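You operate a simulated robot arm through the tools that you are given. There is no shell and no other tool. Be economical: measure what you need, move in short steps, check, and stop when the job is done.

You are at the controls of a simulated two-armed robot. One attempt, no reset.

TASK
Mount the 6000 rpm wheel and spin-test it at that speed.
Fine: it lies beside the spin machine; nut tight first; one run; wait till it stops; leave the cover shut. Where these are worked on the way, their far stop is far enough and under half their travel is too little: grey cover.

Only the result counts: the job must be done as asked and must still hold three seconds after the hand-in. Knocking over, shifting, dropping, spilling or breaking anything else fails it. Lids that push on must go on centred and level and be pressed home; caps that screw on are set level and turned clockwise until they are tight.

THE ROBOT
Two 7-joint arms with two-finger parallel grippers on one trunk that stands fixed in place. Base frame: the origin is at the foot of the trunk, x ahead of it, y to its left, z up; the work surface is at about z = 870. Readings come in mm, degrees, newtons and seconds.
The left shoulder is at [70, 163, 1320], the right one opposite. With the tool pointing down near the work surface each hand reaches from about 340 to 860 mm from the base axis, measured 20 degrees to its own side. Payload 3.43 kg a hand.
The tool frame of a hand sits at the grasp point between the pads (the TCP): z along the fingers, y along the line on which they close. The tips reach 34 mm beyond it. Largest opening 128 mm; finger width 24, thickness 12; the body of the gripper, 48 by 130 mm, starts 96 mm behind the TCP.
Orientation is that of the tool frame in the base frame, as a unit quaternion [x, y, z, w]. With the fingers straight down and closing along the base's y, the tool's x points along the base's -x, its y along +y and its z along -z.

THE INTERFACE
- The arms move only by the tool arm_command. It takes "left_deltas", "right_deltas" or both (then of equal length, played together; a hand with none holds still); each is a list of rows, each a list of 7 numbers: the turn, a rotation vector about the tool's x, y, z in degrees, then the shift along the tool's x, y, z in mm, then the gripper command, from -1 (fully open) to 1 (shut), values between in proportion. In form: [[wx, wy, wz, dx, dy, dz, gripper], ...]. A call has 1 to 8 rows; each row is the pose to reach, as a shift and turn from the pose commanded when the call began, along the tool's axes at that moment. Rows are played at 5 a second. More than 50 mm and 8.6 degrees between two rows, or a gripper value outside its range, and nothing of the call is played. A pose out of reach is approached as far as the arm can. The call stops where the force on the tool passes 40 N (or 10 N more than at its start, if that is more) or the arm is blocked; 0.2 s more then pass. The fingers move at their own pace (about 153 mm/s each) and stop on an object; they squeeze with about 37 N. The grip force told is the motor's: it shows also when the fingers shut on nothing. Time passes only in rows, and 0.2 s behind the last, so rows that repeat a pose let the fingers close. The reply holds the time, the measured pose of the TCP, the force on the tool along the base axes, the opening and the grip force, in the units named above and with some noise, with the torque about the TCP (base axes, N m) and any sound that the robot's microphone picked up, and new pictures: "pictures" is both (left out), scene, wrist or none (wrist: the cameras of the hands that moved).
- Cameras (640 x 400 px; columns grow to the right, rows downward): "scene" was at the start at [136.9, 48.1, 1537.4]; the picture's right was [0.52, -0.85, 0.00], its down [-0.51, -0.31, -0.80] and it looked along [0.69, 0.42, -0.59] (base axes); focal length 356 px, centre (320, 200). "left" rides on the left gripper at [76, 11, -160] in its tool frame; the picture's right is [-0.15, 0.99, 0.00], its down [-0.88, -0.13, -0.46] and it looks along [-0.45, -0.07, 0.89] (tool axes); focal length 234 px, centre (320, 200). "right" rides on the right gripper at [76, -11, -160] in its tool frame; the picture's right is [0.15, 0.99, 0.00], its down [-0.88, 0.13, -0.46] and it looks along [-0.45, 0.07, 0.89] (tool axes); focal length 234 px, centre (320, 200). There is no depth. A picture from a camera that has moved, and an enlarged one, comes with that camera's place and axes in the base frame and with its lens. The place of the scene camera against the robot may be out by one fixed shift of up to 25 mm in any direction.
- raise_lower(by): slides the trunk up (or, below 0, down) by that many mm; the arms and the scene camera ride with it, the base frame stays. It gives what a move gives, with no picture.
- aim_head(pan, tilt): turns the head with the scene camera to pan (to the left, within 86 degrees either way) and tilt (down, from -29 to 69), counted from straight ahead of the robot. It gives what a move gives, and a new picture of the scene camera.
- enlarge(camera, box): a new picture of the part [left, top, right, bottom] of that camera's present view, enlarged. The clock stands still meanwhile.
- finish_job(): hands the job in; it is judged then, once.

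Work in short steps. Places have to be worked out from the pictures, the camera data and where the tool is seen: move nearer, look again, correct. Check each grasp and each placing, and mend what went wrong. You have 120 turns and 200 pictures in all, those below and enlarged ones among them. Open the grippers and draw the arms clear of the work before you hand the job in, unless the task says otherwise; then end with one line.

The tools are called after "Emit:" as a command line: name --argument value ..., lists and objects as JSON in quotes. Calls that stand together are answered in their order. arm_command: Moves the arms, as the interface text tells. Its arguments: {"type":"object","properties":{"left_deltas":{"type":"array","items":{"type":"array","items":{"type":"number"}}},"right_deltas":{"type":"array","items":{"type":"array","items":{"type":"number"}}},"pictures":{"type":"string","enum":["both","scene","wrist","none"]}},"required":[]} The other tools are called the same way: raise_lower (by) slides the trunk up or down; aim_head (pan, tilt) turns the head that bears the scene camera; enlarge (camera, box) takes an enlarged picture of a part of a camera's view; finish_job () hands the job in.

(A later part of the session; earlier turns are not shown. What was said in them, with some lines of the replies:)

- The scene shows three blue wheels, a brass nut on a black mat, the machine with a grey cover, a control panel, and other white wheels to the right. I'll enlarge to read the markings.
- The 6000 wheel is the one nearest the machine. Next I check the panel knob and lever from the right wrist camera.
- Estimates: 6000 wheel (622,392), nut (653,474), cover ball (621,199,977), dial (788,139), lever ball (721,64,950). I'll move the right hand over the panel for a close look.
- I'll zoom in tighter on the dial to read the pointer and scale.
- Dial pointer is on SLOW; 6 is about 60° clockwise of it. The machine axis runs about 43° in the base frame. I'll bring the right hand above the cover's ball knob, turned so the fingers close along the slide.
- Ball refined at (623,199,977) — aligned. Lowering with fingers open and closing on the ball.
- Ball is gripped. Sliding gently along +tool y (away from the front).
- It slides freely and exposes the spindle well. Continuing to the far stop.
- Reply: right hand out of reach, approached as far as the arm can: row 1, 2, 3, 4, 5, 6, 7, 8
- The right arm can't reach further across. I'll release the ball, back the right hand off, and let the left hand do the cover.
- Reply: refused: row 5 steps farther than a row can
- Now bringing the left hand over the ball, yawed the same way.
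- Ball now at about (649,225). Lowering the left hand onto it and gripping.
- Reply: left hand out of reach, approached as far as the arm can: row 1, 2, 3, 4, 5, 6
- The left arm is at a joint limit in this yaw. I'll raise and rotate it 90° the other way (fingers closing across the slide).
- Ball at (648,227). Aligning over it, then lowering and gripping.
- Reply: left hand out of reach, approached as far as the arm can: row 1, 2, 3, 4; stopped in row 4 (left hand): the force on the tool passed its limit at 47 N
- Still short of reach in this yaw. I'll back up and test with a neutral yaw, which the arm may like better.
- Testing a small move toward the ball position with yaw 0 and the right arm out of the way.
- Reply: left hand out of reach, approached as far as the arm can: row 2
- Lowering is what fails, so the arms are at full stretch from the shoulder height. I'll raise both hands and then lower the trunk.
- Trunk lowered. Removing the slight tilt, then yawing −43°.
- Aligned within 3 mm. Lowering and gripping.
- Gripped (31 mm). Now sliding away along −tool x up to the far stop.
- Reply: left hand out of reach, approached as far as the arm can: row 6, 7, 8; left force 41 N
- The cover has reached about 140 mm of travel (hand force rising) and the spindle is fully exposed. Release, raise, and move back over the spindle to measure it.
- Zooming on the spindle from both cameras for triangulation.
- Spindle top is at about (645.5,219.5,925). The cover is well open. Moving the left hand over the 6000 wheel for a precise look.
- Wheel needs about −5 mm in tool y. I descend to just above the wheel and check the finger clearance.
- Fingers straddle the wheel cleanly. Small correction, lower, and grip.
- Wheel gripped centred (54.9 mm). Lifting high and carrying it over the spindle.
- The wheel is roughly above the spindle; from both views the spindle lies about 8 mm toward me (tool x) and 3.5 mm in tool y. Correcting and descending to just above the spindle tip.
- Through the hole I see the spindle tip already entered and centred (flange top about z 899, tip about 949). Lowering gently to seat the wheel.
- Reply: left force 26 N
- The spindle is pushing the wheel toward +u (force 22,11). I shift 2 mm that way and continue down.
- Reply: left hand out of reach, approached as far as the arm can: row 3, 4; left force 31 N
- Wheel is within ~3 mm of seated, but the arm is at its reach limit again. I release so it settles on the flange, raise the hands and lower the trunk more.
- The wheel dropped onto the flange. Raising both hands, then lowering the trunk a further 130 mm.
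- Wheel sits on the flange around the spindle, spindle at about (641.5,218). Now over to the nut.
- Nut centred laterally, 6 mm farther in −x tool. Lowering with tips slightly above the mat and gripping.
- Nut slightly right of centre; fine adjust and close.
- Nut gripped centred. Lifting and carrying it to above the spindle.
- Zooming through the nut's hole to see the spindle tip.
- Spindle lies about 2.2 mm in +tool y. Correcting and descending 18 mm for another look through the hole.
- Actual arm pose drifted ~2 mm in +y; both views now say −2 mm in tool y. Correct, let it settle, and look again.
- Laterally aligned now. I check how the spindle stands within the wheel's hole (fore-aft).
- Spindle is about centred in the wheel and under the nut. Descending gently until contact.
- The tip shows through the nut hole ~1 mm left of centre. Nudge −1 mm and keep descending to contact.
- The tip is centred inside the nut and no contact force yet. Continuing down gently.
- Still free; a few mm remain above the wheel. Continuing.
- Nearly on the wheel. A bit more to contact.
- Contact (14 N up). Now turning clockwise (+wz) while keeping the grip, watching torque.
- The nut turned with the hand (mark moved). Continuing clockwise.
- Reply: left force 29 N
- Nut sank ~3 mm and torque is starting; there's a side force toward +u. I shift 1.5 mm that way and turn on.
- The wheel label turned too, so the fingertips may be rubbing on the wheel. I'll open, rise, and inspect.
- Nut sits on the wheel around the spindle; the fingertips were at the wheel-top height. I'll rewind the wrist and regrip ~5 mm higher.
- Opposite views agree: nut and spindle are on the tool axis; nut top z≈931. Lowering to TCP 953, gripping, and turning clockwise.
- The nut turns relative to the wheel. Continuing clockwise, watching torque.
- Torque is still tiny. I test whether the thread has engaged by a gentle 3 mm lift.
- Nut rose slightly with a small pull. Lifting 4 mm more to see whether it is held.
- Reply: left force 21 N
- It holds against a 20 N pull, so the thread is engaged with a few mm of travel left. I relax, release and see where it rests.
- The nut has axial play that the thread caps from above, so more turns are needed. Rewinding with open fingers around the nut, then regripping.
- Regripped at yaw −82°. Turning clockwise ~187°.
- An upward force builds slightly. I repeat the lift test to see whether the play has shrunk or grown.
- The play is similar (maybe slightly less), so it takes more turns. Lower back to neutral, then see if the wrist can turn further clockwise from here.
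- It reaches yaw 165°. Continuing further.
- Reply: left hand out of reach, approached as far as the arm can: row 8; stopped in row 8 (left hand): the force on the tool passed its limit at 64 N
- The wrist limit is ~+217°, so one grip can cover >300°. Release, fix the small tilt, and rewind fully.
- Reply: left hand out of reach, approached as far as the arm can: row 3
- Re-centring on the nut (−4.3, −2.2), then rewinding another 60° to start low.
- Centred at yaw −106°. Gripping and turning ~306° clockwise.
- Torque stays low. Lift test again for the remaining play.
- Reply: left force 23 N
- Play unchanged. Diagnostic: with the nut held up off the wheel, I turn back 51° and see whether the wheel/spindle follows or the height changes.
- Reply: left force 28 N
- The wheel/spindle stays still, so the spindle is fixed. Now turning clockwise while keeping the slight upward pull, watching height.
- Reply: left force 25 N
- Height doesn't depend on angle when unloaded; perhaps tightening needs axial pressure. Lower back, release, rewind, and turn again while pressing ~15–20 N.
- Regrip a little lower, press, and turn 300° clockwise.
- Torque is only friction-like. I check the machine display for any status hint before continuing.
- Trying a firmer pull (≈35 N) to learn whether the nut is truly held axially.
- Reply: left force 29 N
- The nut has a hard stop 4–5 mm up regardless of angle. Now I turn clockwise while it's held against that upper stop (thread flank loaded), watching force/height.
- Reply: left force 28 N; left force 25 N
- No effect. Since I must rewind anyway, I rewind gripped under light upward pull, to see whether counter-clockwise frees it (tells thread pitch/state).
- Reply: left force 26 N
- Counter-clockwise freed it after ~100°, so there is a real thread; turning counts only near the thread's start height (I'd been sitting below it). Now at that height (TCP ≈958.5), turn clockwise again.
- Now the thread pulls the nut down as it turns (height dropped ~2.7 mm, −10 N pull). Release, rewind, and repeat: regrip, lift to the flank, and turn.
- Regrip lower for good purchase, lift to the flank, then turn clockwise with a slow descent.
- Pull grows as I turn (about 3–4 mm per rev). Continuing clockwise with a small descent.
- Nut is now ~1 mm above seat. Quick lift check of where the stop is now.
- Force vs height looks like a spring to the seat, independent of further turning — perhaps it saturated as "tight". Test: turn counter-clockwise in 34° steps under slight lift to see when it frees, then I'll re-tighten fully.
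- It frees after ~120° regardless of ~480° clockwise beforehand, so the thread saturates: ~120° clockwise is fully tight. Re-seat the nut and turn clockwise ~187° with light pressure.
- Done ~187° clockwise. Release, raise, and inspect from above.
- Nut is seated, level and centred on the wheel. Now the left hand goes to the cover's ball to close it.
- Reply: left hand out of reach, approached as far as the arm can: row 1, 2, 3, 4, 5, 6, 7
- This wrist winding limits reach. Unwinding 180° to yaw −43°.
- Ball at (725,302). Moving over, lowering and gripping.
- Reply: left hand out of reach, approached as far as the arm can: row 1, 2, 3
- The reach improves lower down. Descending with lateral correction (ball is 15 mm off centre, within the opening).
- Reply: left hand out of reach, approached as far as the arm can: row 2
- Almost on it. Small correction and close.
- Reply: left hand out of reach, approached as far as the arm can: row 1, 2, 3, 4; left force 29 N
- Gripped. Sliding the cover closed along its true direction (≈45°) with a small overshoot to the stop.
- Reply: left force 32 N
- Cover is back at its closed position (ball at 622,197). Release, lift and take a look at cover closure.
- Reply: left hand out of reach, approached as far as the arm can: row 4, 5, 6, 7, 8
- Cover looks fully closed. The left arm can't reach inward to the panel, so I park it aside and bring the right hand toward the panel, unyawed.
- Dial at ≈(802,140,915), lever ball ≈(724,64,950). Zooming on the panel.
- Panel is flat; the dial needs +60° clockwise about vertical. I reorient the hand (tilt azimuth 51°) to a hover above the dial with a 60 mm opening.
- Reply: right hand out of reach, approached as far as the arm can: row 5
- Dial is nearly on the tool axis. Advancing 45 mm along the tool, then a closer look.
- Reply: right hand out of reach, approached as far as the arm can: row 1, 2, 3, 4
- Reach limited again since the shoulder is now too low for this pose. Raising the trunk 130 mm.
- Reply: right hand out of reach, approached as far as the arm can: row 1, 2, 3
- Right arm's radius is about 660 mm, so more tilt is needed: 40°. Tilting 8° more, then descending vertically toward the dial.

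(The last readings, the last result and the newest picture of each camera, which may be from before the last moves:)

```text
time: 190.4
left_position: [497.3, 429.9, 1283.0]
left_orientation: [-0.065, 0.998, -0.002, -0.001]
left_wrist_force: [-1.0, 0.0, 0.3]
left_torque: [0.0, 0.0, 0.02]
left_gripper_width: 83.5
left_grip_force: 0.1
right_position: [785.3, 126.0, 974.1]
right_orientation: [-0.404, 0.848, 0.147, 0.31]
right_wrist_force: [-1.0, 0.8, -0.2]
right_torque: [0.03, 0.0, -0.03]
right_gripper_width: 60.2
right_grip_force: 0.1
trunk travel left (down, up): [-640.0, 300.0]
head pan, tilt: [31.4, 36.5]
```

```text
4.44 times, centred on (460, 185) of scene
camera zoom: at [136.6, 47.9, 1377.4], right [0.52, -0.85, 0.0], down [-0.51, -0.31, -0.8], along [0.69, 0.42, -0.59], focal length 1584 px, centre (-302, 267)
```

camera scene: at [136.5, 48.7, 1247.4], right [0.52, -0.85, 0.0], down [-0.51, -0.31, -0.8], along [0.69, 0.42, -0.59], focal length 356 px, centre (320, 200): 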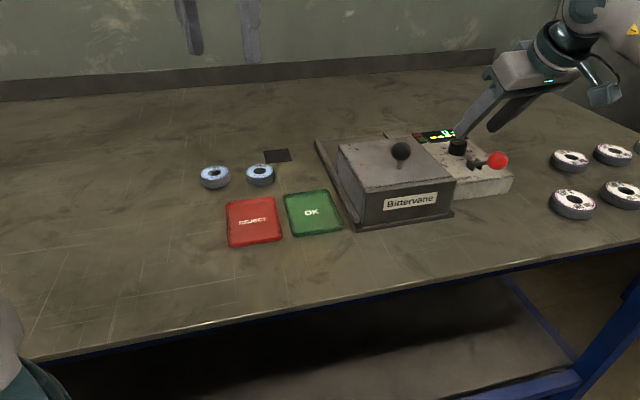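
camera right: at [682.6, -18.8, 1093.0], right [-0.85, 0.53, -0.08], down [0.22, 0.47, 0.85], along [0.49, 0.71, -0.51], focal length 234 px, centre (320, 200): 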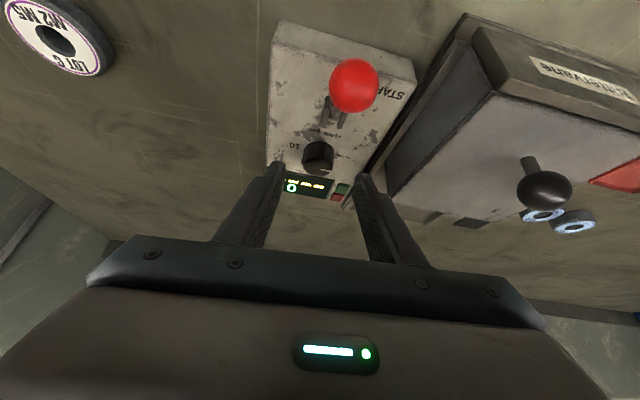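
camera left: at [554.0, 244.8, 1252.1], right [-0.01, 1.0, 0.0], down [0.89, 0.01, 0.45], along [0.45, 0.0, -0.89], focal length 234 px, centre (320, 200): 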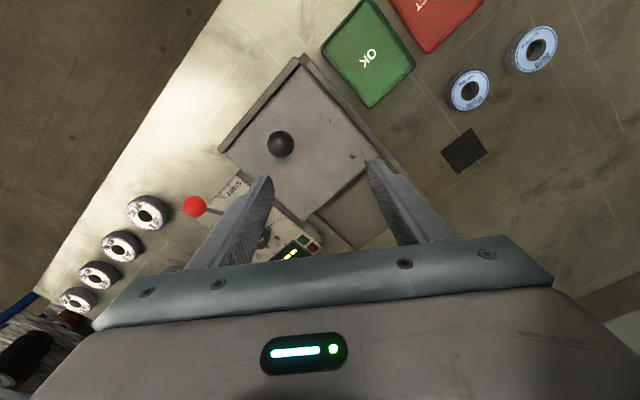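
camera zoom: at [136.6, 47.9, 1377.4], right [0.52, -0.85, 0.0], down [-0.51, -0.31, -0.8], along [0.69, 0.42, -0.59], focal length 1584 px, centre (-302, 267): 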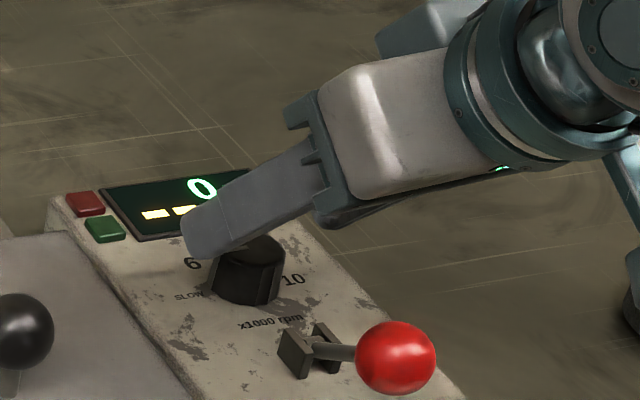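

Knob is 3.4 mm right in tool y; knob spans z≈900–928. Moving in to the grip position.

Emit:
arm_command --right_deltas '[[0, 0, 0, 0, 3.4, 0, 0.06], [0, 0, 0, 8, 3.4, 16, 0.06], [0, 0, 0, 16, 3.4, 31, 0.06], [0, 0, 0, 16, 3.4, 31, 0.06]]' --pictures "none"

Emit:
enlarge --camera "right" --box '[250, 90, 390, 230]'

Emit:
enlarge --camera "scene" --box '[400, 140, 520, 230]'

```text
time: 191.4
left_position: [496.1, 428.8, 1283.2]
left_orientation: [-0.064, 0.998, -0.002, 0.0]
left_wrist_force: [-0.3, 0.1, -0.3]
left_torque: [0.01, 0.0, 0.02]
left_gripper_width: 83.1
left_grip_force: 0.0
right_position: [788.7, 132.5, 944.5]
right_orientation: [-0.403, 0.847, 0.148, 0.313]
right_wrist_force: [-0.1, -2.5, 14.7]
right_torque: [0.36, 0.19, 0.03]
right_gripper_width: 59.1
right_grip_force: 0.0
trunk travel left (down, up): [-640.0, 300.0]
head pan, tilt: [31.4, 36.5]
```

```text
2.86 times, centred on (320, 160) of right
camera zoom: at [696.0, 1.3, 1015.8], right [-0.84, 0.54, -0.1], down [0.13, 0.37, 0.92], along [0.53, 0.76, -0.39], focal length 669 px, centre (320, 314)
```

zoom: 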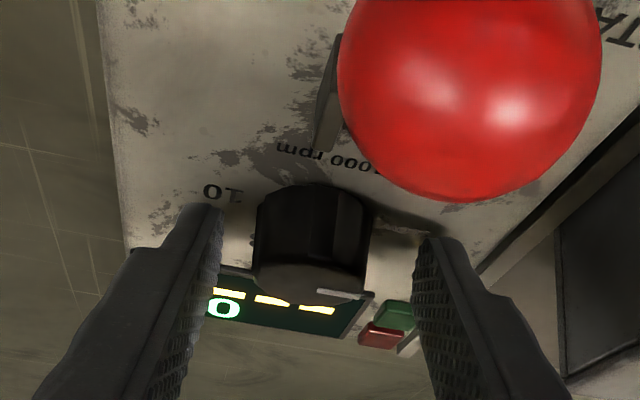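

```text
4.44 times, centred on (460, 185) of scene
camera zoom: at [135.0, 47.1, 1377.8], right [0.52, -0.85, 0.0], down [-0.51, -0.31, -0.81], along [0.69, 0.42, -0.59], focal length 1584 px, centre (-302, 267)
```

zoom: 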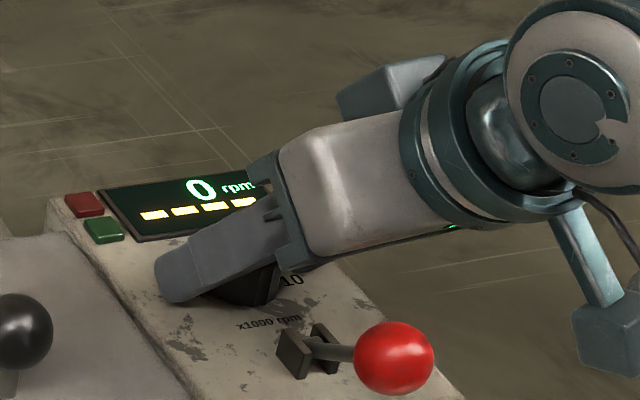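

Fingertip touches the panel (15 N). Back off 3 mm up, then close on the knob.

Emit:
arm_command --right_deltas '[[0, 0, 0, -2.2, -1, -2.6, 0.06], [0, 0, 0, -2.2, -1, -2.6, 1], [0, 0, 0, -2.2, -1, -2.6, 1], [0, 0, 0, -2.2, -1, -2.6, 1]]' --pictures "none"

Emit:
enlarge --camera "right" --box '[250, 90, 390, 230]'

Emit:
enlarge --camera "scene" --box '[400, 140, 520, 230]'

```text
time: 192.4
left_position: [497.4, 428.5, 1282.6]
left_orientation: [-0.064, 0.998, -0.001, -0.002]
left_wrist_force: [0.5, 0.3, -0.1]
left_torque: [0.05, -0.01, 0.0]
left_gripper_width: 83.1
left_grip_force: 0.1
right_position: [791.0, 130.6, 943.9]
right_orientation: [-0.402, 0.849, 0.146, 0.311]
right_wrist_force: [6.6, -6.0, 8.8]
right_torque: [-0.96, -0.41, -0.15]
right_gripper_width: 33.2
right_grip_force: 45.2
trunk travel left (down, up): [-640.0, 300.0]
head pan, tilt: [31.4, 36.5]
```

```text
2.86 times, centred on (320, 160) of right
camera zoom: at [698.3, -0.4, 1016.8], right [-0.84, 0.54, -0.1], down [0.14, 0.38, 0.92], along [0.53, 0.75, -0.39], focal length 669 px, centre (320, 314)
```

zoom: 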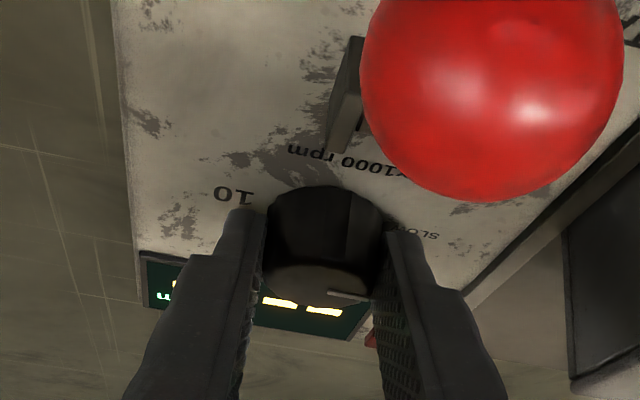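

```text
4.44 times, centred on (460, 185) of scene
camera zoom: at [136.7, 46.8, 1377.4], right [0.52, -0.85, 0.0], down [-0.51, -0.31, -0.8], along [0.69, 0.42, -0.59], focal length 1584 px, centre (-302, 267)
```

zoom: 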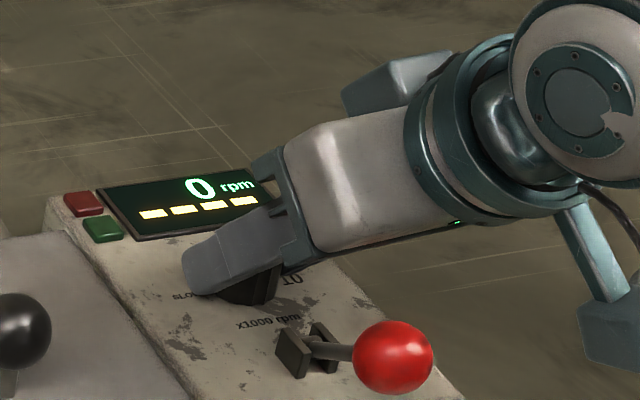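

Knob gripped (33 mm). Rotating clockwise about the knob's vertical axis, first 32°.

Emit:
arm_command --right_deltas '[[5.18, 0, 6.1, -0.1, 2.3, 0.1, 1], [10.35, 0, 12.2, -0.5, 4.6, 0.4, 1], [15.5, 0, 18.3, -1.1, 6.8, 0.9, 1], [20.7, 0, 24.4, -1.95, 8.9, 1.65, 1]]' --pictures "none"

Emit:
enlarge --camera "right" --box '[250, 90, 390, 230]'

Emit:
enlarge --camera "scene" --box '[380, 130, 520, 230]'

```text
time: 193.4
left_position: [497.1, 427.9, 1283.7]
left_orientation: [-0.065, 0.998, -0.001, -0.002]
left_wrist_force: [-0.1, -0.2, -0.5]
left_torque: [-0.02, -0.03, 0.01]
left_gripper_width: 83.1
left_grip_force: 0.2
right_position: [787.6, 136.6, 944.9]
right_orientation: [-0.151, 0.926, 0.054, 0.341]
right_wrist_force: [17.8, -18.2, 16.9]
right_torque: [-1.14, 0.16, -0.26]
right_gripper_width: 33.1
right_grip_force: 44.9
trunk travel left (down, up): [-640.0, 300.0]
head pan, tilt: [31.4, 36.5]
```

```text
2.86 times, centred on (320, 160) of right
camera zoom: at [638.0, 75.6, 1016.4], right [-0.42, 0.9, -0.1], down [0.31, 0.25, 0.92], along [0.85, 0.35, -0.39], focal length 669 px, centre (320, 314)
```

zoom: 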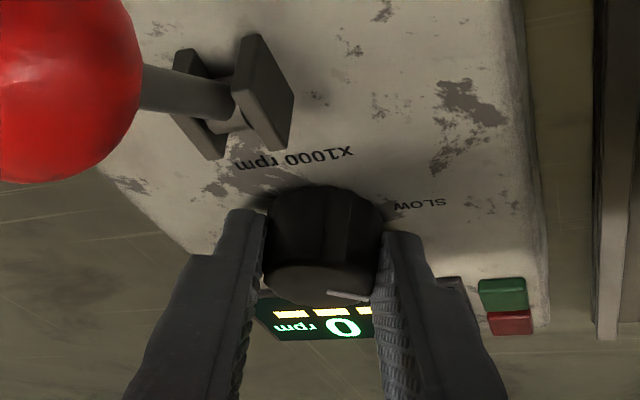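

```text
4.00 times, centred on (450, 180) of scene
camera zoom: at [137.3, 45.1, 1377.6], right [0.52, -0.85, 0.0], down [-0.51, -0.31, -0.8], along [0.69, 0.42, -0.59], focal length 1426 px, centre (-200, 280)
```

zoom: 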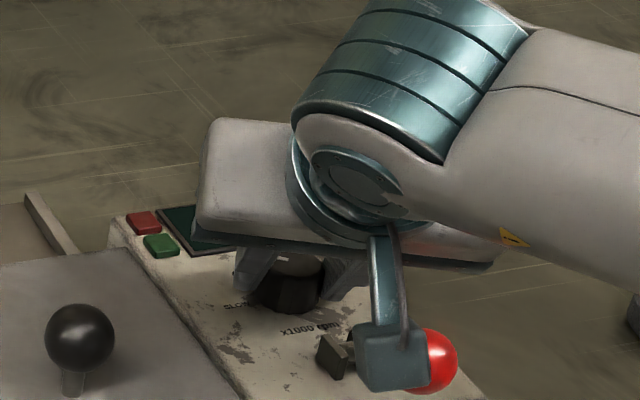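

Knob is turning with the hand. Continuing 28° more with a small lateral relief.

Emit:
arm_command --right_deltas '[[5.18, 0, 6.1, -0.1, 1.5, 0, 1], [10.35, 0, 12.2, -0.5, 3.6, 0, 1], [15.5, 0, 18.3, -1.1, 5.8, 0.5, 1], [18.1, 0, 21.4, -1.5, 6.9, 1, 1]]' --pictures "none"

Emit:
enlarge --camera "right" --box '[250, 90, 390, 230]'

```text
time: 194.4
left_position: [498.4, 427.1, 1282.9]
left_orientation: [-0.064, 0.998, -0.001, -0.002]
left_wrist_force: [-0.3, 0.0, 0.8]
left_torque: [0.0, 0.01, -0.03]
left_gripper_width: 83.2
left_grip_force: 0.0
right_position: [786.1, 142.4, 944.1]
right_orientation: [0.076, 0.935, -0.029, 0.344]
right_wrist_force: [18.4, -18.6, 16.7]
right_torque: [-1.18, -0.81, -0.14]
right_gripper_width: 33.3
right_grip_force: 44.9
trunk travel left (down, up): [-640.0, 300.0]
head pan, tilt: [31.4, 36.5]
```

```text
2.86 times, centred on (320, 160) of right
camera zoom: at [625.7, 159.0, 1015.9], right [0.05, 0.99, -0.1], down [0.39, 0.07, 0.92], along [0.92, -0.09, -0.39], focal length 669 px, centre (320, 314)
```

zoom: 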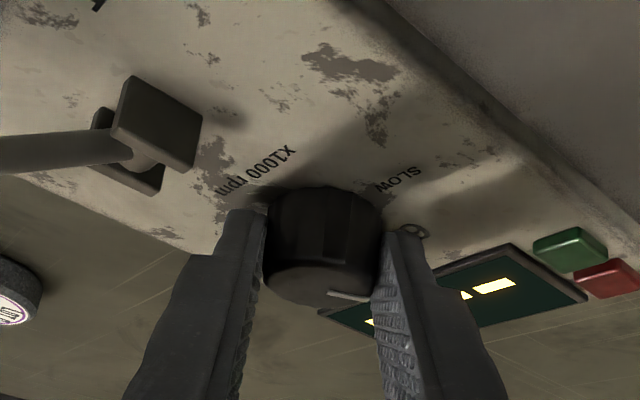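

The knob was carried 60° and the pointer now faces the "6". Opening, retreating and checking.

Emit:
arm_command --right_deltas '[[0, 0, 0, 0, 0, 0, 0.0], [0, 0, 0, 0, 0, 0, 0.0], [0, 0, 0, -10, 0, -15, 0.0], [0, 0, 0, -25, 0, -40, 0.0], [0, 0, 0, -40, 0, -70, 0.0], [0, 0, 0, -55, 0, -100, 0.0]]' --pictures "wrist"

Emit:
enlarge --camera "right" --box '[240, 120, 400, 230]'

Emit:
enlarge --camera "scene" --box '[400, 150, 490, 215]'

```text
time: 195.8
left_position: [496.5, 429.9, 1282.7]
left_orientation: [-0.064, 0.998, -0.002, -0.001]
left_wrist_force: [-1.1, 0.5, -0.2]
left_torque: [0.04, -0.01, 0.0]
left_gripper_width: 83.2
left_grip_force: 0.1
right_position: [758.9, 154.1, 1055.6]
right_orientation: [0.074, 0.936, -0.029, 0.342]
right_wrist_force: [0.7, 0.1, -0.5]
right_torque: [0.01, -0.02, -0.02]
right_gripper_width: 64.2
right_grip_force: 0.0
trunk travel left (down, up): [-640.0, 300.0]
head pan, tilt: [31.4, 36.5]
camera right: at [599.6, 167.5, 1128.0], right [0.05, 0.99, -0.1], down [0.39, 0.07, 0.92], along [0.92, -0.08, -0.39], focal length 234 px, centre (320, 200)
```

right: 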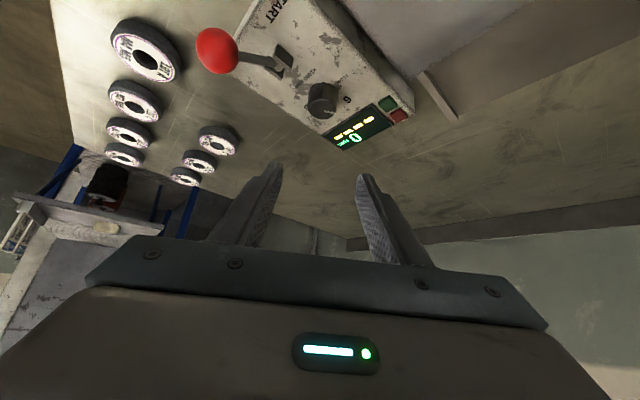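

```text
3.64 times, centred on (320, 175) of right
camera zoom: at [599.6, 167.5, 1128.0], right [0.05, 0.99, -0.1], down [0.39, 0.07, 0.92], along [0.92, -0.08, -0.39], focal length 852 px, centre (320, 291)
```

zoom: 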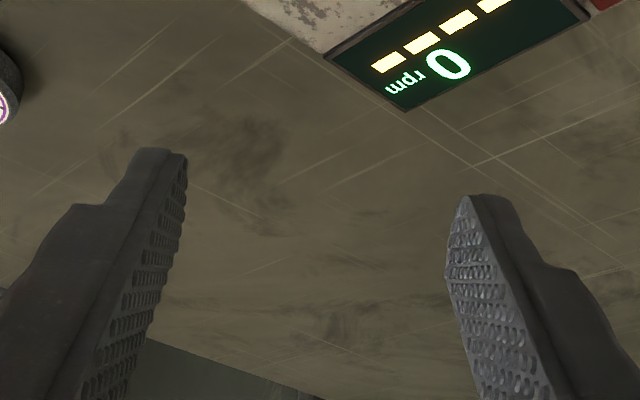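

```text
6.15 times, centred on (445, 182) of scene
camera zoom: at [135.8, 48.2, 1377.4], right [0.52, -0.85, 0.0], down [-0.51, -0.31, -0.8], along [0.69, 0.42, -0.59], focal length 2194 px, centre (-449, 308)
```

zoom: 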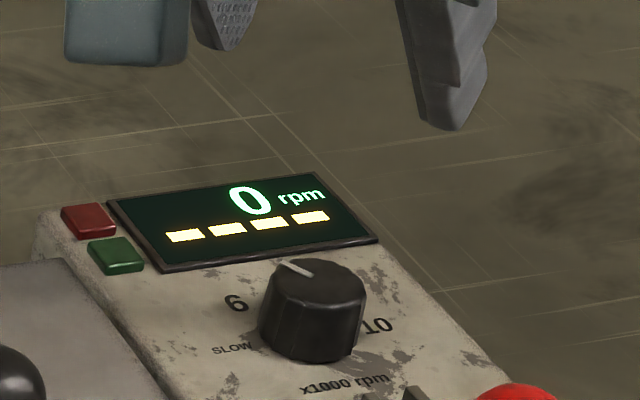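

Zooming tightly on the dial to verify the pointer against the 6.

Emit:
enlarge --camera "scene" --box '[424, 180, 466, 212]'

Emit:
enlarge --camera "right" --box '[285, 60, 375, 140]'

```text
12.50 times, centred on (445, 196) of scene
camera zoom: at [135.8, 48.2, 1377.4], right [0.52, -0.85, 0.0], down [-0.51, -0.31, -0.8], along [0.69, 0.42, -0.59], focal length 4456 px, centre (-1242, 250)
```

zoom: 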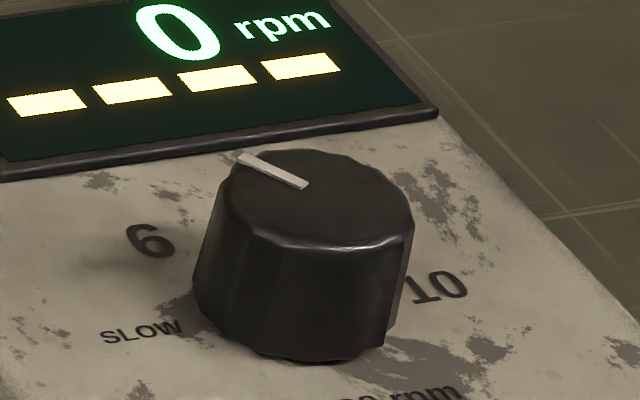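

```text
5.00 times, centred on (330, 100) of right
camera zoom: at [599.6, 167.5, 1128.0], right [0.05, 0.99, -0.1], down [0.39, 0.07, 0.92], along [0.92, -0.08, -0.39], focal length 1171 px, centre (270, 700)
```

zoom: 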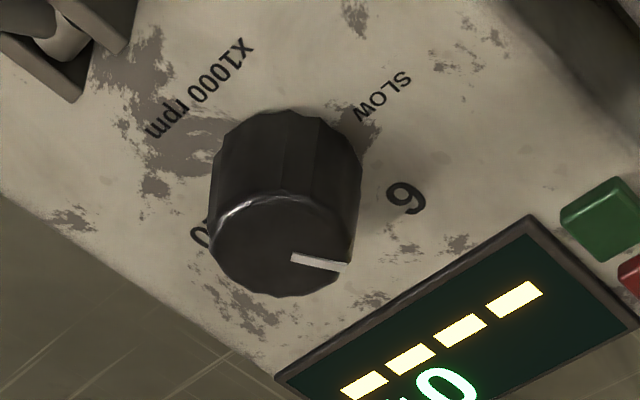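

Pointer is right on 6 (80.9° vs 80.2°). Now to the lever: reorient the hand to straddle the red ball across the lever plane, hovering above it.

Emit:
arm_command --right_deltas '[[-5, 0, -5.94, 7.4, -20.4, -3.4, 0], [-10, 0, -11.9, 14.7, -40.7, -6.8, 0], [-15, 0, -17.8, 22.1, -61.1, -10.2, 0], [-20, 0, -23.8, 29.5, -81.5, -13.6, 0], [-25, 0, -29.7, 36.9, -101.9, -17, 0], [-30, 0, -35.6, 44.2, -122.2, -20.4, 0], [-35, 0, -41.6, 51.6, -142.6, -23.8, 0]]' --pictures "both"

```text
time: 197.4
left_position: [496.7, 428.6, 1282.3]
left_orientation: [-0.065, 0.998, -0.002, -0.002]
left_wrist_force: [-0.7, -0.4, 0.3]
left_torque: [0.04, -0.01, 0.0]
left_gripper_width: 83.0
left_grip_force: 0.0
right_position: [685.1, 18.5, 1040.4]
right_orientation: [-0.361, 0.867, 0.131, 0.317]
right_wrist_force: [-0.7, -0.1, 0.8]
right_torque: [0.05, 0.02, 0.04]
right_gripper_width: 64.1
right_grip_force: 0.0
trunk travel left (down, up): [-640.0, 300.0]
head pan, tilt: [31.4, 36.5]
camera scene: at [136.8, 46.2, 1377.5], right [0.52, -0.85, 0.0], down [-0.51, -0.31, -0.8], along [0.69, 0.42, -0.59], focal length 356 px, centre (320, 200)
camera right: at [579.8, -103.3, 1113.0], right [-0.78, 0.62, -0.1], down [0.17, 0.36, 0.92], along [0.6, 0.7, -0.39], focal length 234 px, centre (320, 200)
```

scene: 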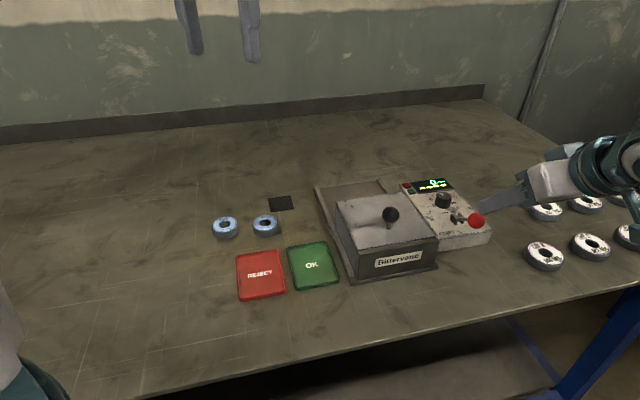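
right: 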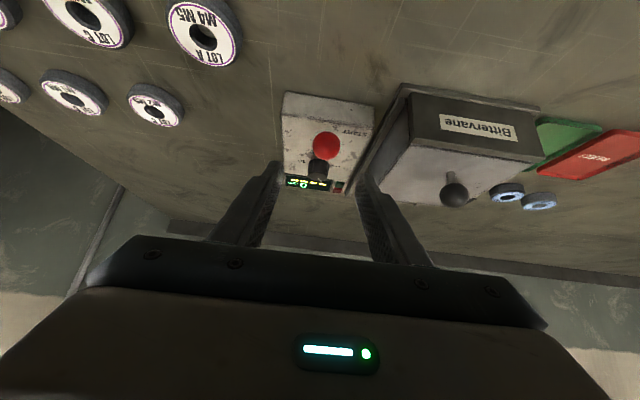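

Ball ≈(725,66,950). Approaching along the tool axis to straddle it, gripper open.

Emit:
arm_command --right_deltas '[[0, 0, 0, 10.9, 5.3, 0, 0], [0, 0, 0, 10.9, 5.3, 30, 0], [0, 0, 0, 10.9, 5.3, 60, 0], [0, 0, 0, 10.9, 5.3, 85, 0], [0, 0, 0, 10.9, 5.3, 85, 0]]' --pictures "none"

Emit:
enlarge --camera "right" --box '[220, 90, 420, 240]'

Emit:
enlarge --camera "scene" --box '[400, 160, 520, 250]'

```text
time: 198.7
left_position: [496.3, 430.2, 1281.7]
left_orientation: [-0.065, 0.998, -0.002, -0.001]
left_wrist_force: [-0.7, 0.0, -0.1]
left_torque: [0.0, -0.01, -0.02]
left_gripper_width: 83.2
left_grip_force: 0.1
right_position: [714.8, 55.8, 968.5]
right_orientation: [-0.362, 0.867, 0.13, 0.318]
right_wrist_force: [-0.1, -0.5, 0.4]
right_torque: [0.04, -0.02, -0.01]
right_gripper_width: 64.2
right_grip_force: 0.1
trunk travel left (down, up): [-640.0, 300.0]
head pan, tilt: [31.4, 36.5]
```

```text
2.67 times, centred on (320, 165) of right
camera zoom: at [609.2, -66.6, 1041.8], right [-0.78, 0.62, -0.1], down [0.17, 0.36, 0.92], along [0.6, 0.7, -0.39], focal length 624 px, centre (320, 293)
```

zoom: 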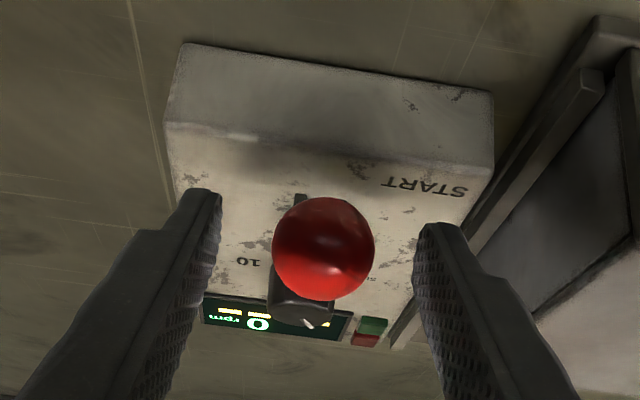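

```text
4.44 times, centred on (460, 205) of scene
camera zoom: at [136.6, 48.0, 1377.4], right [0.52, -0.85, 0.0], down [-0.51, -0.31, -0.8], along [0.69, 0.42, -0.59], focal length 1584 px, centre (-302, 178)
```

zoom: 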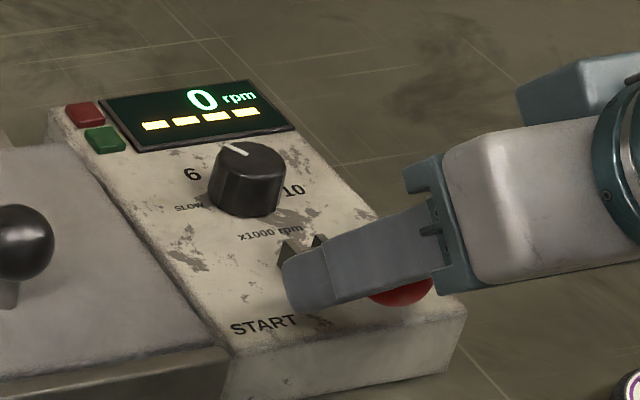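

Ball is between the pads. Closing on it.

Emit:
arm_command --right_deltas '[[0, 0, 0, 0, 0.5, 2, 1], [0, 0, 0, 0, 0.5, 2, 1], [0, 0, 0, 0, 0.5, 2, 1]]' --pictures "none"

Emit:
enlarge --camera "scene" --box '[400, 160, 520, 250]'

```text
time: 199.4
left_position: [496.7, 430.2, 1283.0]
left_orientation: [-0.064, 0.998, -0.002, -0.001]
left_wrist_force: [0.2, 0.6, 0.0]
left_torque: [0.03, 0.03, -0.01]
left_gripper_width: 83.3
left_grip_force: 0.0
right_position: [714.5, 56.2, 967.1]
right_orientation: [-0.362, 0.867, 0.13, 0.318]
right_wrist_force: [-3.2, -2.8, 5.9]
right_torque: [0.11, -0.1, 0.0]
right_gripper_width: 30.9
right_grip_force: 45.0
trunk travel left (down, up): [-640.0, 300.0]
head pan, tilt: [31.4, 36.5]
```

```text
4.44 times, centred on (460, 205) of scene
camera zoom: at [135.6, 47.4, 1377.5], right [0.52, -0.85, 0.0], down [-0.51, -0.31, -0.8], along [0.69, 0.42, -0.59], focal length 1584 px, centre (-302, 178)
```

zoom: 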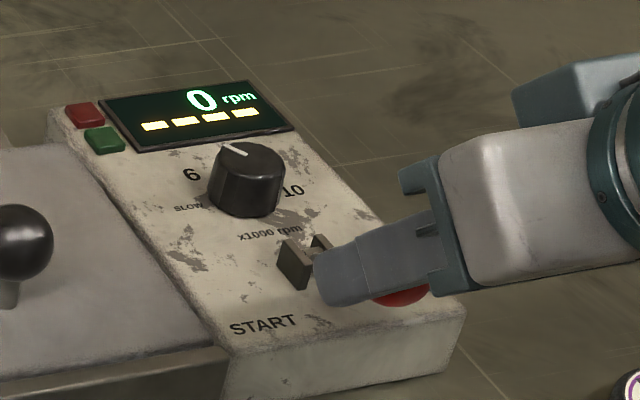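

Gripped. Trying the lever first toward START/down (small tangential move), watching force and motion.

Emit:
arm_command --right_deltas '[[0, 0, 0, 3, 0, 1, 1], [0, 0, 0, 6, 0, 1.8, 1]]' --pictures "none"

Emit:
enlarge --camera "scene" --box '[400, 160, 520, 250]'

```text
time: 200.1
left_position: [495.7, 429.2, 1281.8]
left_orientation: [-0.065, 0.998, -0.003, -0.001]
left_wrist_force: [-0.4, 1.6, 0.5]
left_torque: [-0.03, 0.04, 0.02]
left_gripper_width: 83.3
left_grip_force: 0.0
right_position: [712.3, 54.1, 963.8]
right_orientation: [-0.361, 0.866, 0.131, 0.32]
right_wrist_force: [8.1, 1.5, 18.3]
right_torque: [0.93, -1.05, 0.0]
right_gripper_width: 31.1
right_grip_force: 44.9
trunk travel left (down, up): [-640.0, 300.0]
head pan, tilt: [31.4, 36.5]
```

```text
4.44 times, centred on (460, 205) of scene
camera zoom: at [135.7, 47.7, 1377.7], right [0.52, -0.85, 0.0], down [-0.51, -0.31, -0.8], along [0.69, 0.42, -0.59], focal length 1584 px, centre (-302, 178)
```

zoom: 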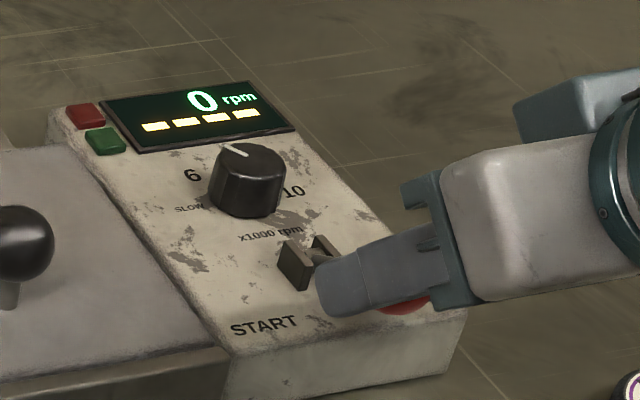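

Some resistance (18 N up). Pushing a little further to tell stop from spring.

Emit:
arm_command --right_deltas '[[0, 0, 0, 3, 0, 1, 1], [0, 0, 0, 5, 0, 1.5, 1]]' --pictures "none"

Emit:
enlarge --camera "right" --box '[220, 90, 420, 240]'

```text
time: 200.7
left_position: [495.7, 429.8, 1282.4]
left_orientation: [-0.065, 0.998, -0.002, -0.002]
left_wrist_force: [0.1, -0.4, -1.0]
left_torque: [0.02, -0.04, 0.0]
left_gripper_width: 83.2
left_grip_force: 0.1
right_position: [710.1, 52.7, 957.7]
right_orientation: [-0.362, 0.867, 0.13, 0.318]
right_wrist_force: [10.2, 1.1, 17.5]
right_torque: [0.94, -1.0, -0.05]
right_gripper_width: 30.6
right_grip_force: 45.1
trunk travel left (down, up): [-640.0, 300.0]
head pan, tilt: [31.4, 36.5]
```

```text
2.67 times, centred on (320, 165) of right
camera zoom: at [604.9, -69.7, 1030.5], right [-0.78, 0.62, -0.1], down [0.17, 0.36, 0.92], along [0.6, 0.7, -0.39], focal length 624 px, centre (320, 293)
```

zoom: 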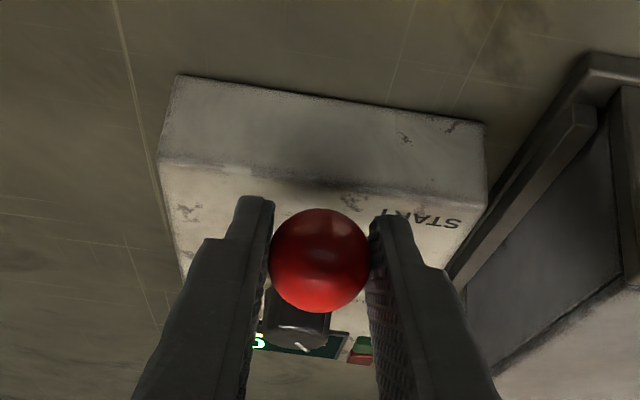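

The ball is moving with the hand. Check the display.

Emit:
enlarge --camera "scene" --box '[400, 160, 520, 250]'

```text
4.44 times, centred on (460, 205) of scene
camera zoom: at [136.1, 47.7, 1377.5], right [0.52, -0.85, 0.0], down [-0.51, -0.31, -0.8], along [0.69, 0.42, -0.59], focal length 1584 px, centre (-302, 178)
```

zoom: 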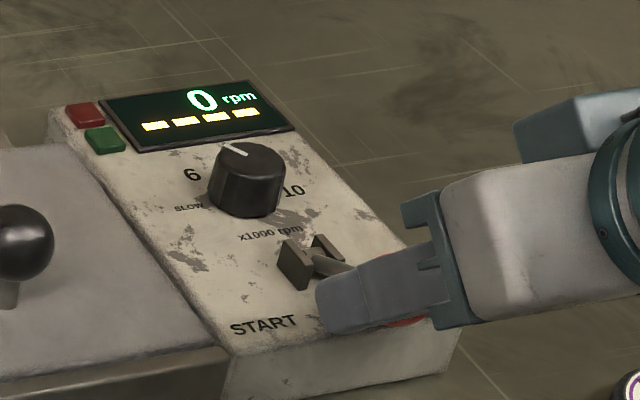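

The lever goes down toward START. Continuing the pull to its end.

Emit:
arm_command --right_deltas '[[0, 0, 0, 4, 0, 1.8, 1], [0, 0, 0, 8, 0, 3.8, 1], [0, 0, 0, 12, 0, 6, 1]]' --pictures "none"

Emit:
enlarge --camera "scene" --box '[400, 160, 520, 250]'

```text
time: 201.4
left_position: [497.7, 429.2, 1282.6]
left_orientation: [-0.063, 0.998, -0.002, 0.0]
left_wrist_force: [0.1, 0.0, -0.6]
left_torque: [-0.01, 0.04, 0.01]
left_gripper_width: 83.2
left_grip_force: 0.2
right_position: [705.5, 47.9, 945.2]
right_orientation: [-0.362, 0.867, 0.13, 0.318]
right_wrist_force: [9.0, -0.6, 16.6]
right_torque: [0.96, -0.99, -0.06]
right_gripper_width: 30.9
right_grip_force: 45.1
trunk travel left (down, up): [-640.0, 300.0]
head pan, tilt: [31.4, 36.5]
```

```text
4.44 times, centred on (460, 205) of scene
camera zoom: at [135.8, 47.5, 1377.5], right [0.52, -0.85, 0.0], down [-0.51, -0.31, -0.8], along [0.69, 0.42, -0.59], focal length 1584 px, centre (-302, 178)
```

zoom: 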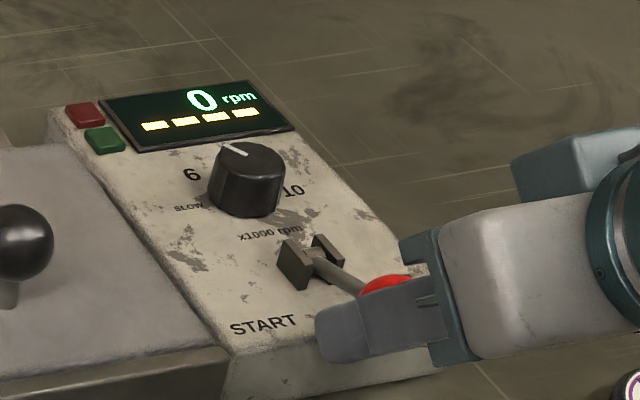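

The hand is slipping lower than the ball now — maybe lever end. I hold for a second and look at the display.

Emit:
arm_command --right_deltas '[[0, 0, 0, 0, 0, 0, 1], [0, 0, 0, 0, 0, 0, 1], [0, 0, 0, 0, 0, 0, 1], [0, 0, 0, 0, 0, 0, 1], [0, 0, 0, 0, 0, 0, 1]]' --pictures "wrist"

Emit:
enlarge --camera "scene" --box '[390, 160, 520, 250]'

```text
time: 202.7
left_position: [497.2, 429.3, 1281.4]
left_orientation: [-0.065, 0.998, -0.002, 0.0]
left_wrist_force: [-0.8, -0.6, 0.4]
left_torque: [0.03, 0.01, 0.02]
left_gripper_width: 83.3
left_grip_force: 0.0
right_position: [706.9, 48.5, 944.5]
right_orientation: [-0.361, 0.867, 0.13, 0.317]
right_wrist_force: [7.6, -0.8, 15.2]
right_torque: [0.82, -0.82, -0.06]
right_gripper_width: 30.9
right_grip_force: 44.7
trunk travel left (down, up): [-640.0, 300.0]
head pan, tilt: [31.4, 36.5]
camera right: at [601.2, -73.4, 1017.5], right [-0.78, 0.62, -0.1], down [0.17, 0.36, 0.92], along [0.6, 0.7, -0.39], focal length 234 px, centre (320, 200)
```

right: 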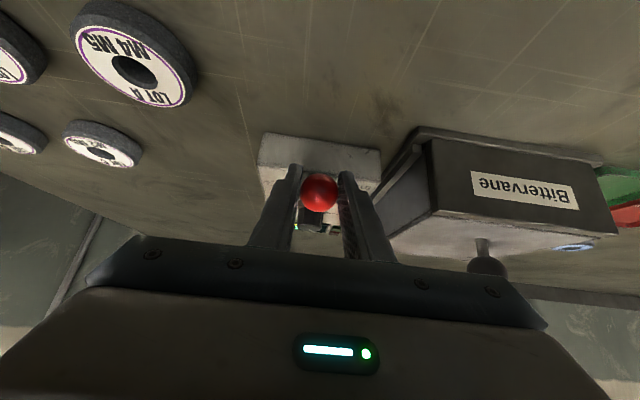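

```text
4.44 times, centred on (455, 205) of scene
camera zoom: at [135.8, 47.6, 1377.5], right [0.52, -0.85, 0.0], down [-0.51, -0.31, -0.8], along [0.69, 0.42, -0.59], focal length 1584 px, centre (-280, 178)
```

zoom: 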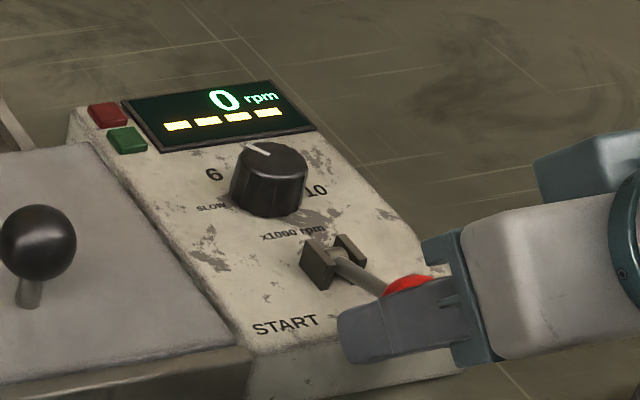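

Ball is following and hangs beyond the panel's front edge, so there is room. Continuing down.

Emit:
arm_command --right_deltas '[[0, 0, 0, 3, 0, 2.6, 1], [0, 0, 0, 6, 0, 5.4, 1], [0, 0, 0, 9, 0, 8.2, 1]]' --pictures "none"

Emit:
enlarge --camera "scene" --box '[390, 160, 520, 250]'

```text
time: 203.4
left_position: [495.5, 428.8, 1283.7]
left_orientation: [-0.065, 0.998, -0.002, -0.001]
left_wrist_force: [-0.6, 0.5, -0.5]
left_torque: [-0.02, 0.0, -0.03]
left_gripper_width: 83.3
left_grip_force: 0.0
right_position: [705.0, 47.2, 933.4]
right_orientation: [-0.362, 0.867, 0.13, 0.318]
right_wrist_force: [2.0, -4.7, 20.0]
right_torque: [0.93, -0.95, -0.07]
right_gripper_width: 30.8
right_grip_force: 45.5
trunk travel left (down, up): [-640.0, 300.0]
head pan, tilt: [31.4, 36.5]
heard: click
```

```text
4.44 times, centred on (455, 205) of scene
camera zoom: at [134.5, 46.7, 1377.7], right [0.52, -0.85, 0.0], down [-0.51, -0.31, -0.81], along [0.69, 0.42, -0.59], focal length 1584 px, centre (-280, 178)
```

zoom: 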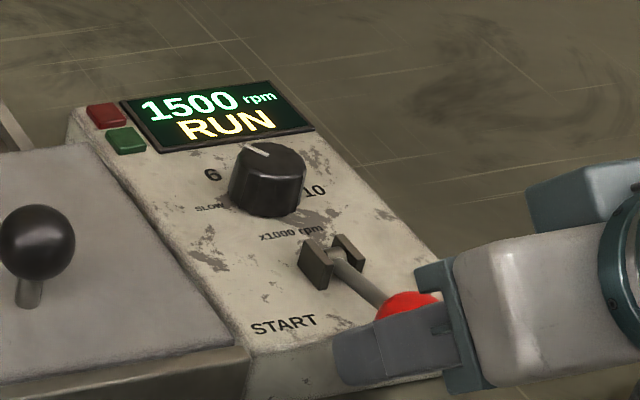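

"Click" and RUN at 1500 rpm. Hold briefly and watch it spin up.

Emit:
arm_command --right_deltas '[[0, 0, 0, 0, 0, 0, 1], [0, 0, 0, 0, 0, 0, 1], [0, 0, 0, 0, 0, 0, 1], [0, 0, 0, 0, 0, 0, 1]]' --pictures "none"

Emit:
enlarge --camera "scene" --box '[390, 160, 520, 250]'

```text
time: 204.4
left_position: [494.8, 429.1, 1285.1]
left_orientation: [-0.065, 0.998, -0.001, -0.001]
left_wrist_force: [-0.6, -0.6, 0.4]
left_torque: [0.0, -0.03, 0.03]
left_gripper_width: 82.9
left_grip_force: 0.1
right_position: [706.0, 47.5, 933.4]
right_orientation: [-0.362, 0.866, 0.131, 0.318]
right_wrist_force: [0.7, -7.0, 18.1]
right_torque: [0.83, -0.85, -0.09]
right_gripper_width: 31.0
right_grip_force: 44.7
trunk travel left (down, up): [-640.0, 300.0]
head pan, tilt: [31.4, 36.5]
```

```text
4.44 times, centred on (455, 205) of scene
camera zoom: at [134.4, 46.6, 1377.7], right [0.52, -0.85, 0.0], down [-0.51, -0.31, -0.81], along [0.69, 0.42, -0.59], focal length 1584 px, centre (-280, 178)
```

zoom: 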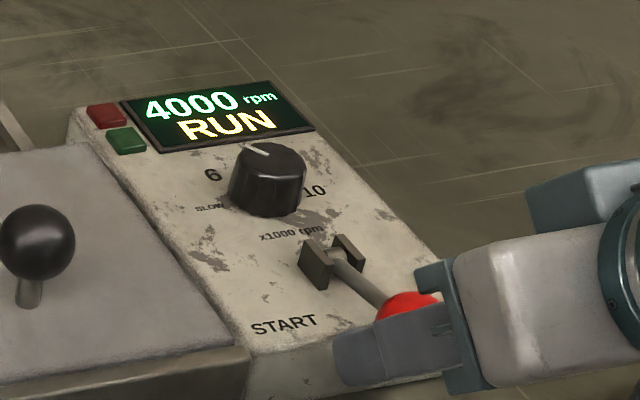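

Spinning up. I ease the lever back up along its arc and release it.

Emit:
arm_command --right_deltas '[[0, 0, 0, -9, 0, -8, 1], [0, 0, 0, -20, 0, -14, 1], [0, 0, 0, -31, 0, -17.5, 1], [0, 0, 0, -31, 0, -17.5, 1], [0, 0, 0, -31, 0, -17.5, 0], [0, 0, 0, -31, 0, -17.5, 0]]' --pictures "none"

Emit:
enlarge --camera "scene" --box '[390, 160, 520, 250]'

```text
time: 205.8
left_position: [498.8, 430.4, 1281.5]
left_orientation: [-0.064, 0.998, -0.002, -0.002]
left_wrist_force: [-0.9, 0.6, -0.3]
left_torque: [0.0, 0.0, 0.02]
left_gripper_width: 83.3
left_grip_force: 0.1
right_position: [715.4, 56.5, 965.8]
right_orientation: [-0.362, 0.867, 0.131, 0.318]
right_wrist_force: [-0.3, -0.9, 0.5]
right_torque: [0.06, 0.01, 0.0]
right_gripper_width: 64.0
right_grip_force: 0.1
trunk travel left (down, up): [-640.0, 300.0]
head pan, tilt: [31.4, 36.5]
```

```text
4.44 times, centred on (455, 205) of scene
camera zoom: at [137.3, 47.7, 1377.4], right [0.52, -0.85, 0.0], down [-0.51, -0.31, -0.8], along [0.69, 0.42, -0.59], focal length 1584 px, centre (-280, 178)
```

zoom: 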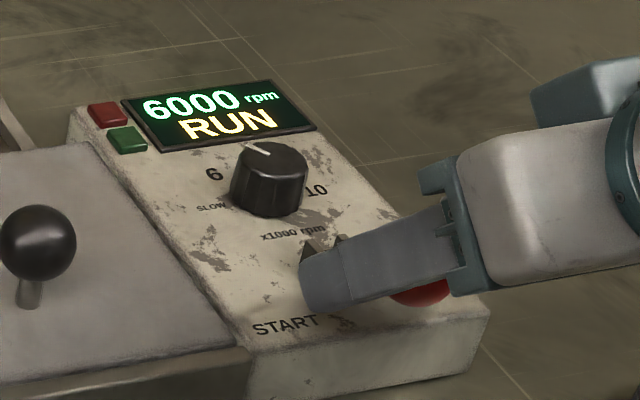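

6000 rpm RUN, lever released. I withdraw the hand along the tool axis and wait.

Emit:
arm_command --right_deltas '[[0, 0, 0, 0, 0, -30, 0], [0, 0, 0, 0, 0, -65, 0], [0, 0, 0, 0, 0, -100, 0], [0, 0, 0, -10, -30, -130, 0], [0, 0, 0, -20, -60, -150, 0], [0, 0, 0, -20, -60, -150, 0], [0, 0, 0, -20, -60, -150, 0], [0, 0, 0, -20, -60, -150, 0]]' --pictures "none"

Emit:
enlarge --camera "scene" --box '[320, 150, 520, 280]'

```text
time: 207.7
left_position: [497.5, 430.0, 1282.2]
left_orientation: [-0.064, 0.998, -0.002, -0.002]
left_wrist_force: [-0.3, 0.6, 0.2]
left_torque: [0.01, 0.03, 0.0]
left_gripper_width: 83.0
left_grip_force: 0.0
right_position: [699.5, -42.7, 1093.7]
right_orientation: [-0.362, 0.867, 0.13, 0.317]
right_wrist_force: [0.5, -0.4, -0.2]
right_torque: [0.0, -0.01, 0.01]
right_gripper_width: 64.2
right_grip_force: 0.1
trunk travel left (down, up): [-640.0, 300.0]
head pan, tilt: [31.4, 36.5]
```

```text
3.08 times, centred on (420, 215) of scene
camera zoom: at [136.9, 48.0, 1377.4], right [0.52, -0.85, 0.0], down [-0.51, -0.31, -0.8], along [0.69, 0.42, -0.59], focal length 1097 px, centre (12, 154)
```

zoom: 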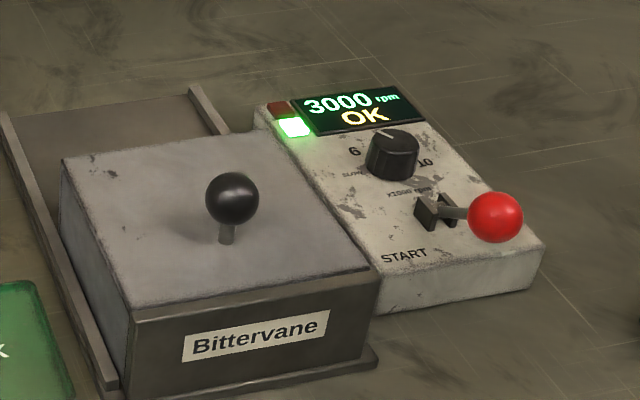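

The display says OK with the green lamp, spinning down at 3000 rpm. Waiting until it stops while drawing the hand further back.

Emit:
arm_command --right_deltas '[[0, 0, 0, 0, -20, -20, -0.3], [0, 0, 0, 0, -40, -40, -0.3], [0, 0, 0, 0, -60, -60, -0.3], [0, 0, 0, 0, -60, -60, -0.3], [0, 0, 0, 0, -60, -60, -0.3], [0, 0, 0, 0, -60, -60, -0.3], [0, 0, 0, 0, -60, -60, -0.3], [0, 0, 0, 0, -60, -60, -0.3]]' --pictures "none"

Emit:
arm_command --right_deltas '[[0, 0, 0, 0, 0, 0, -0.3], [0, 0, 0, 0, 0, 0, -0.3], [0, 0, 0, 0, 0, 0, -0.3], [0, 0, 0, 0, 0, 0, -0.3], [0, 0, 0, 0, 0, 0, -0.3], [0, 0, 0, 0, 0, 0, -0.3], [0, 0, 0, 0, 0, 0, -0.3], [0, 0, 0, 0, 0, 0, -0.3]]' --pictures "scene"

Emit:
enlarge --camera "scene" --box '[320, 150, 520, 280]'

```text
time: 209.4
left_position: [497.8, 430.0, 1281.7]
left_orientation: [-0.065, 0.998, -0.002, -0.002]
left_wrist_force: [-0.5, 0.3, 0.6]
left_torque: [0.02, -0.01, 0.0]
left_gripper_width: 83.0
left_grip_force: 0.0
right_position: [714.3, -115.4, 1138.9]
right_orientation: [-0.363, 0.867, 0.131, 0.317]
right_wrist_force: [-0.2, -0.4, 0.4]
right_torque: [0.0, -0.03, -0.03]
right_gripper_width: 83.1
right_grip_force: 0.1
trunk travel left (down, up): [-640.0, 300.0]
head pan, tilt: [31.4, 36.5]
```

```text
time: 211.2
left_position: [497.7, 429.5, 1282.9]
left_orientation: [-0.065, 0.998, -0.002, -0.002]
left_wrist_force: [0.2, 0.3, 0.7]
left_torque: [0.02, 0.0, 0.02]
left_gripper_width: 83.3
left_grip_force: 0.0
right_position: [714.0, -114.9, 1138.6]
right_orientation: [-0.362, 0.867, 0.131, 0.317]
right_wrist_force: [-0.1, -0.3, 0.6]
right_torque: [0.0, 0.0, -0.03]
right_gripper_width: 83.1
right_grip_force: 0.0
trunk travel left (down, up): [-640.0, 300.0]
head pan, tilt: [31.4, 36.5]
camera scene: at [136.9, 47.9, 1377.4], right [0.52, -0.85, 0.0], down [-0.51, -0.31, -0.8], along [0.69, 0.42, -0.59], focal length 356 px, centre (320, 200)
```

scene: 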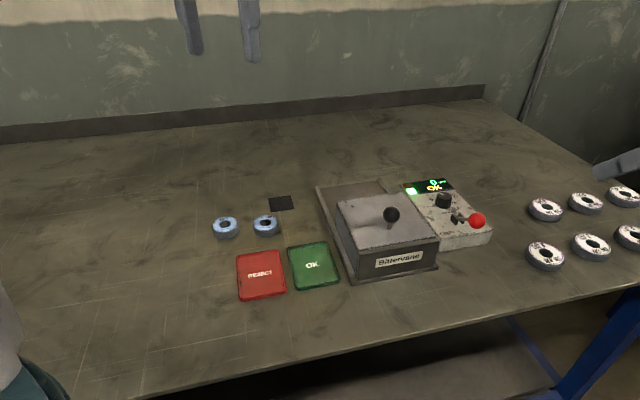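

```text
3.08 times, centred on (420, 215) of scene
camera zoom: at [136.9, 47.9, 1377.4], right [0.52, -0.85, 0.0], down [-0.51, -0.31, -0.8], along [0.69, 0.42, -0.59], focal length 1097 px, centre (12, 154)
```

zoom: 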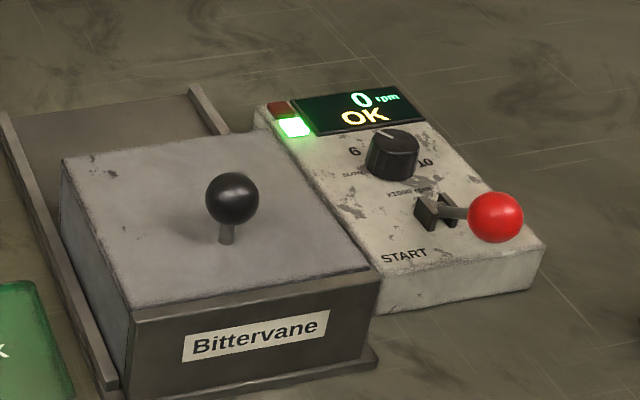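

The display reads 0 rpm with OK and the green lamp lit. The cover is shut, both grippers are open and both arms are clear, so I'm handing the job in.

Emit:
finish_job

```text
The job is handed in.
```

I mounted the 6000 rpm wheel with its nut tightened first and ran it once at 6000 rpm. The machine showed OK, it has come to a stop, and the cover is still shut.
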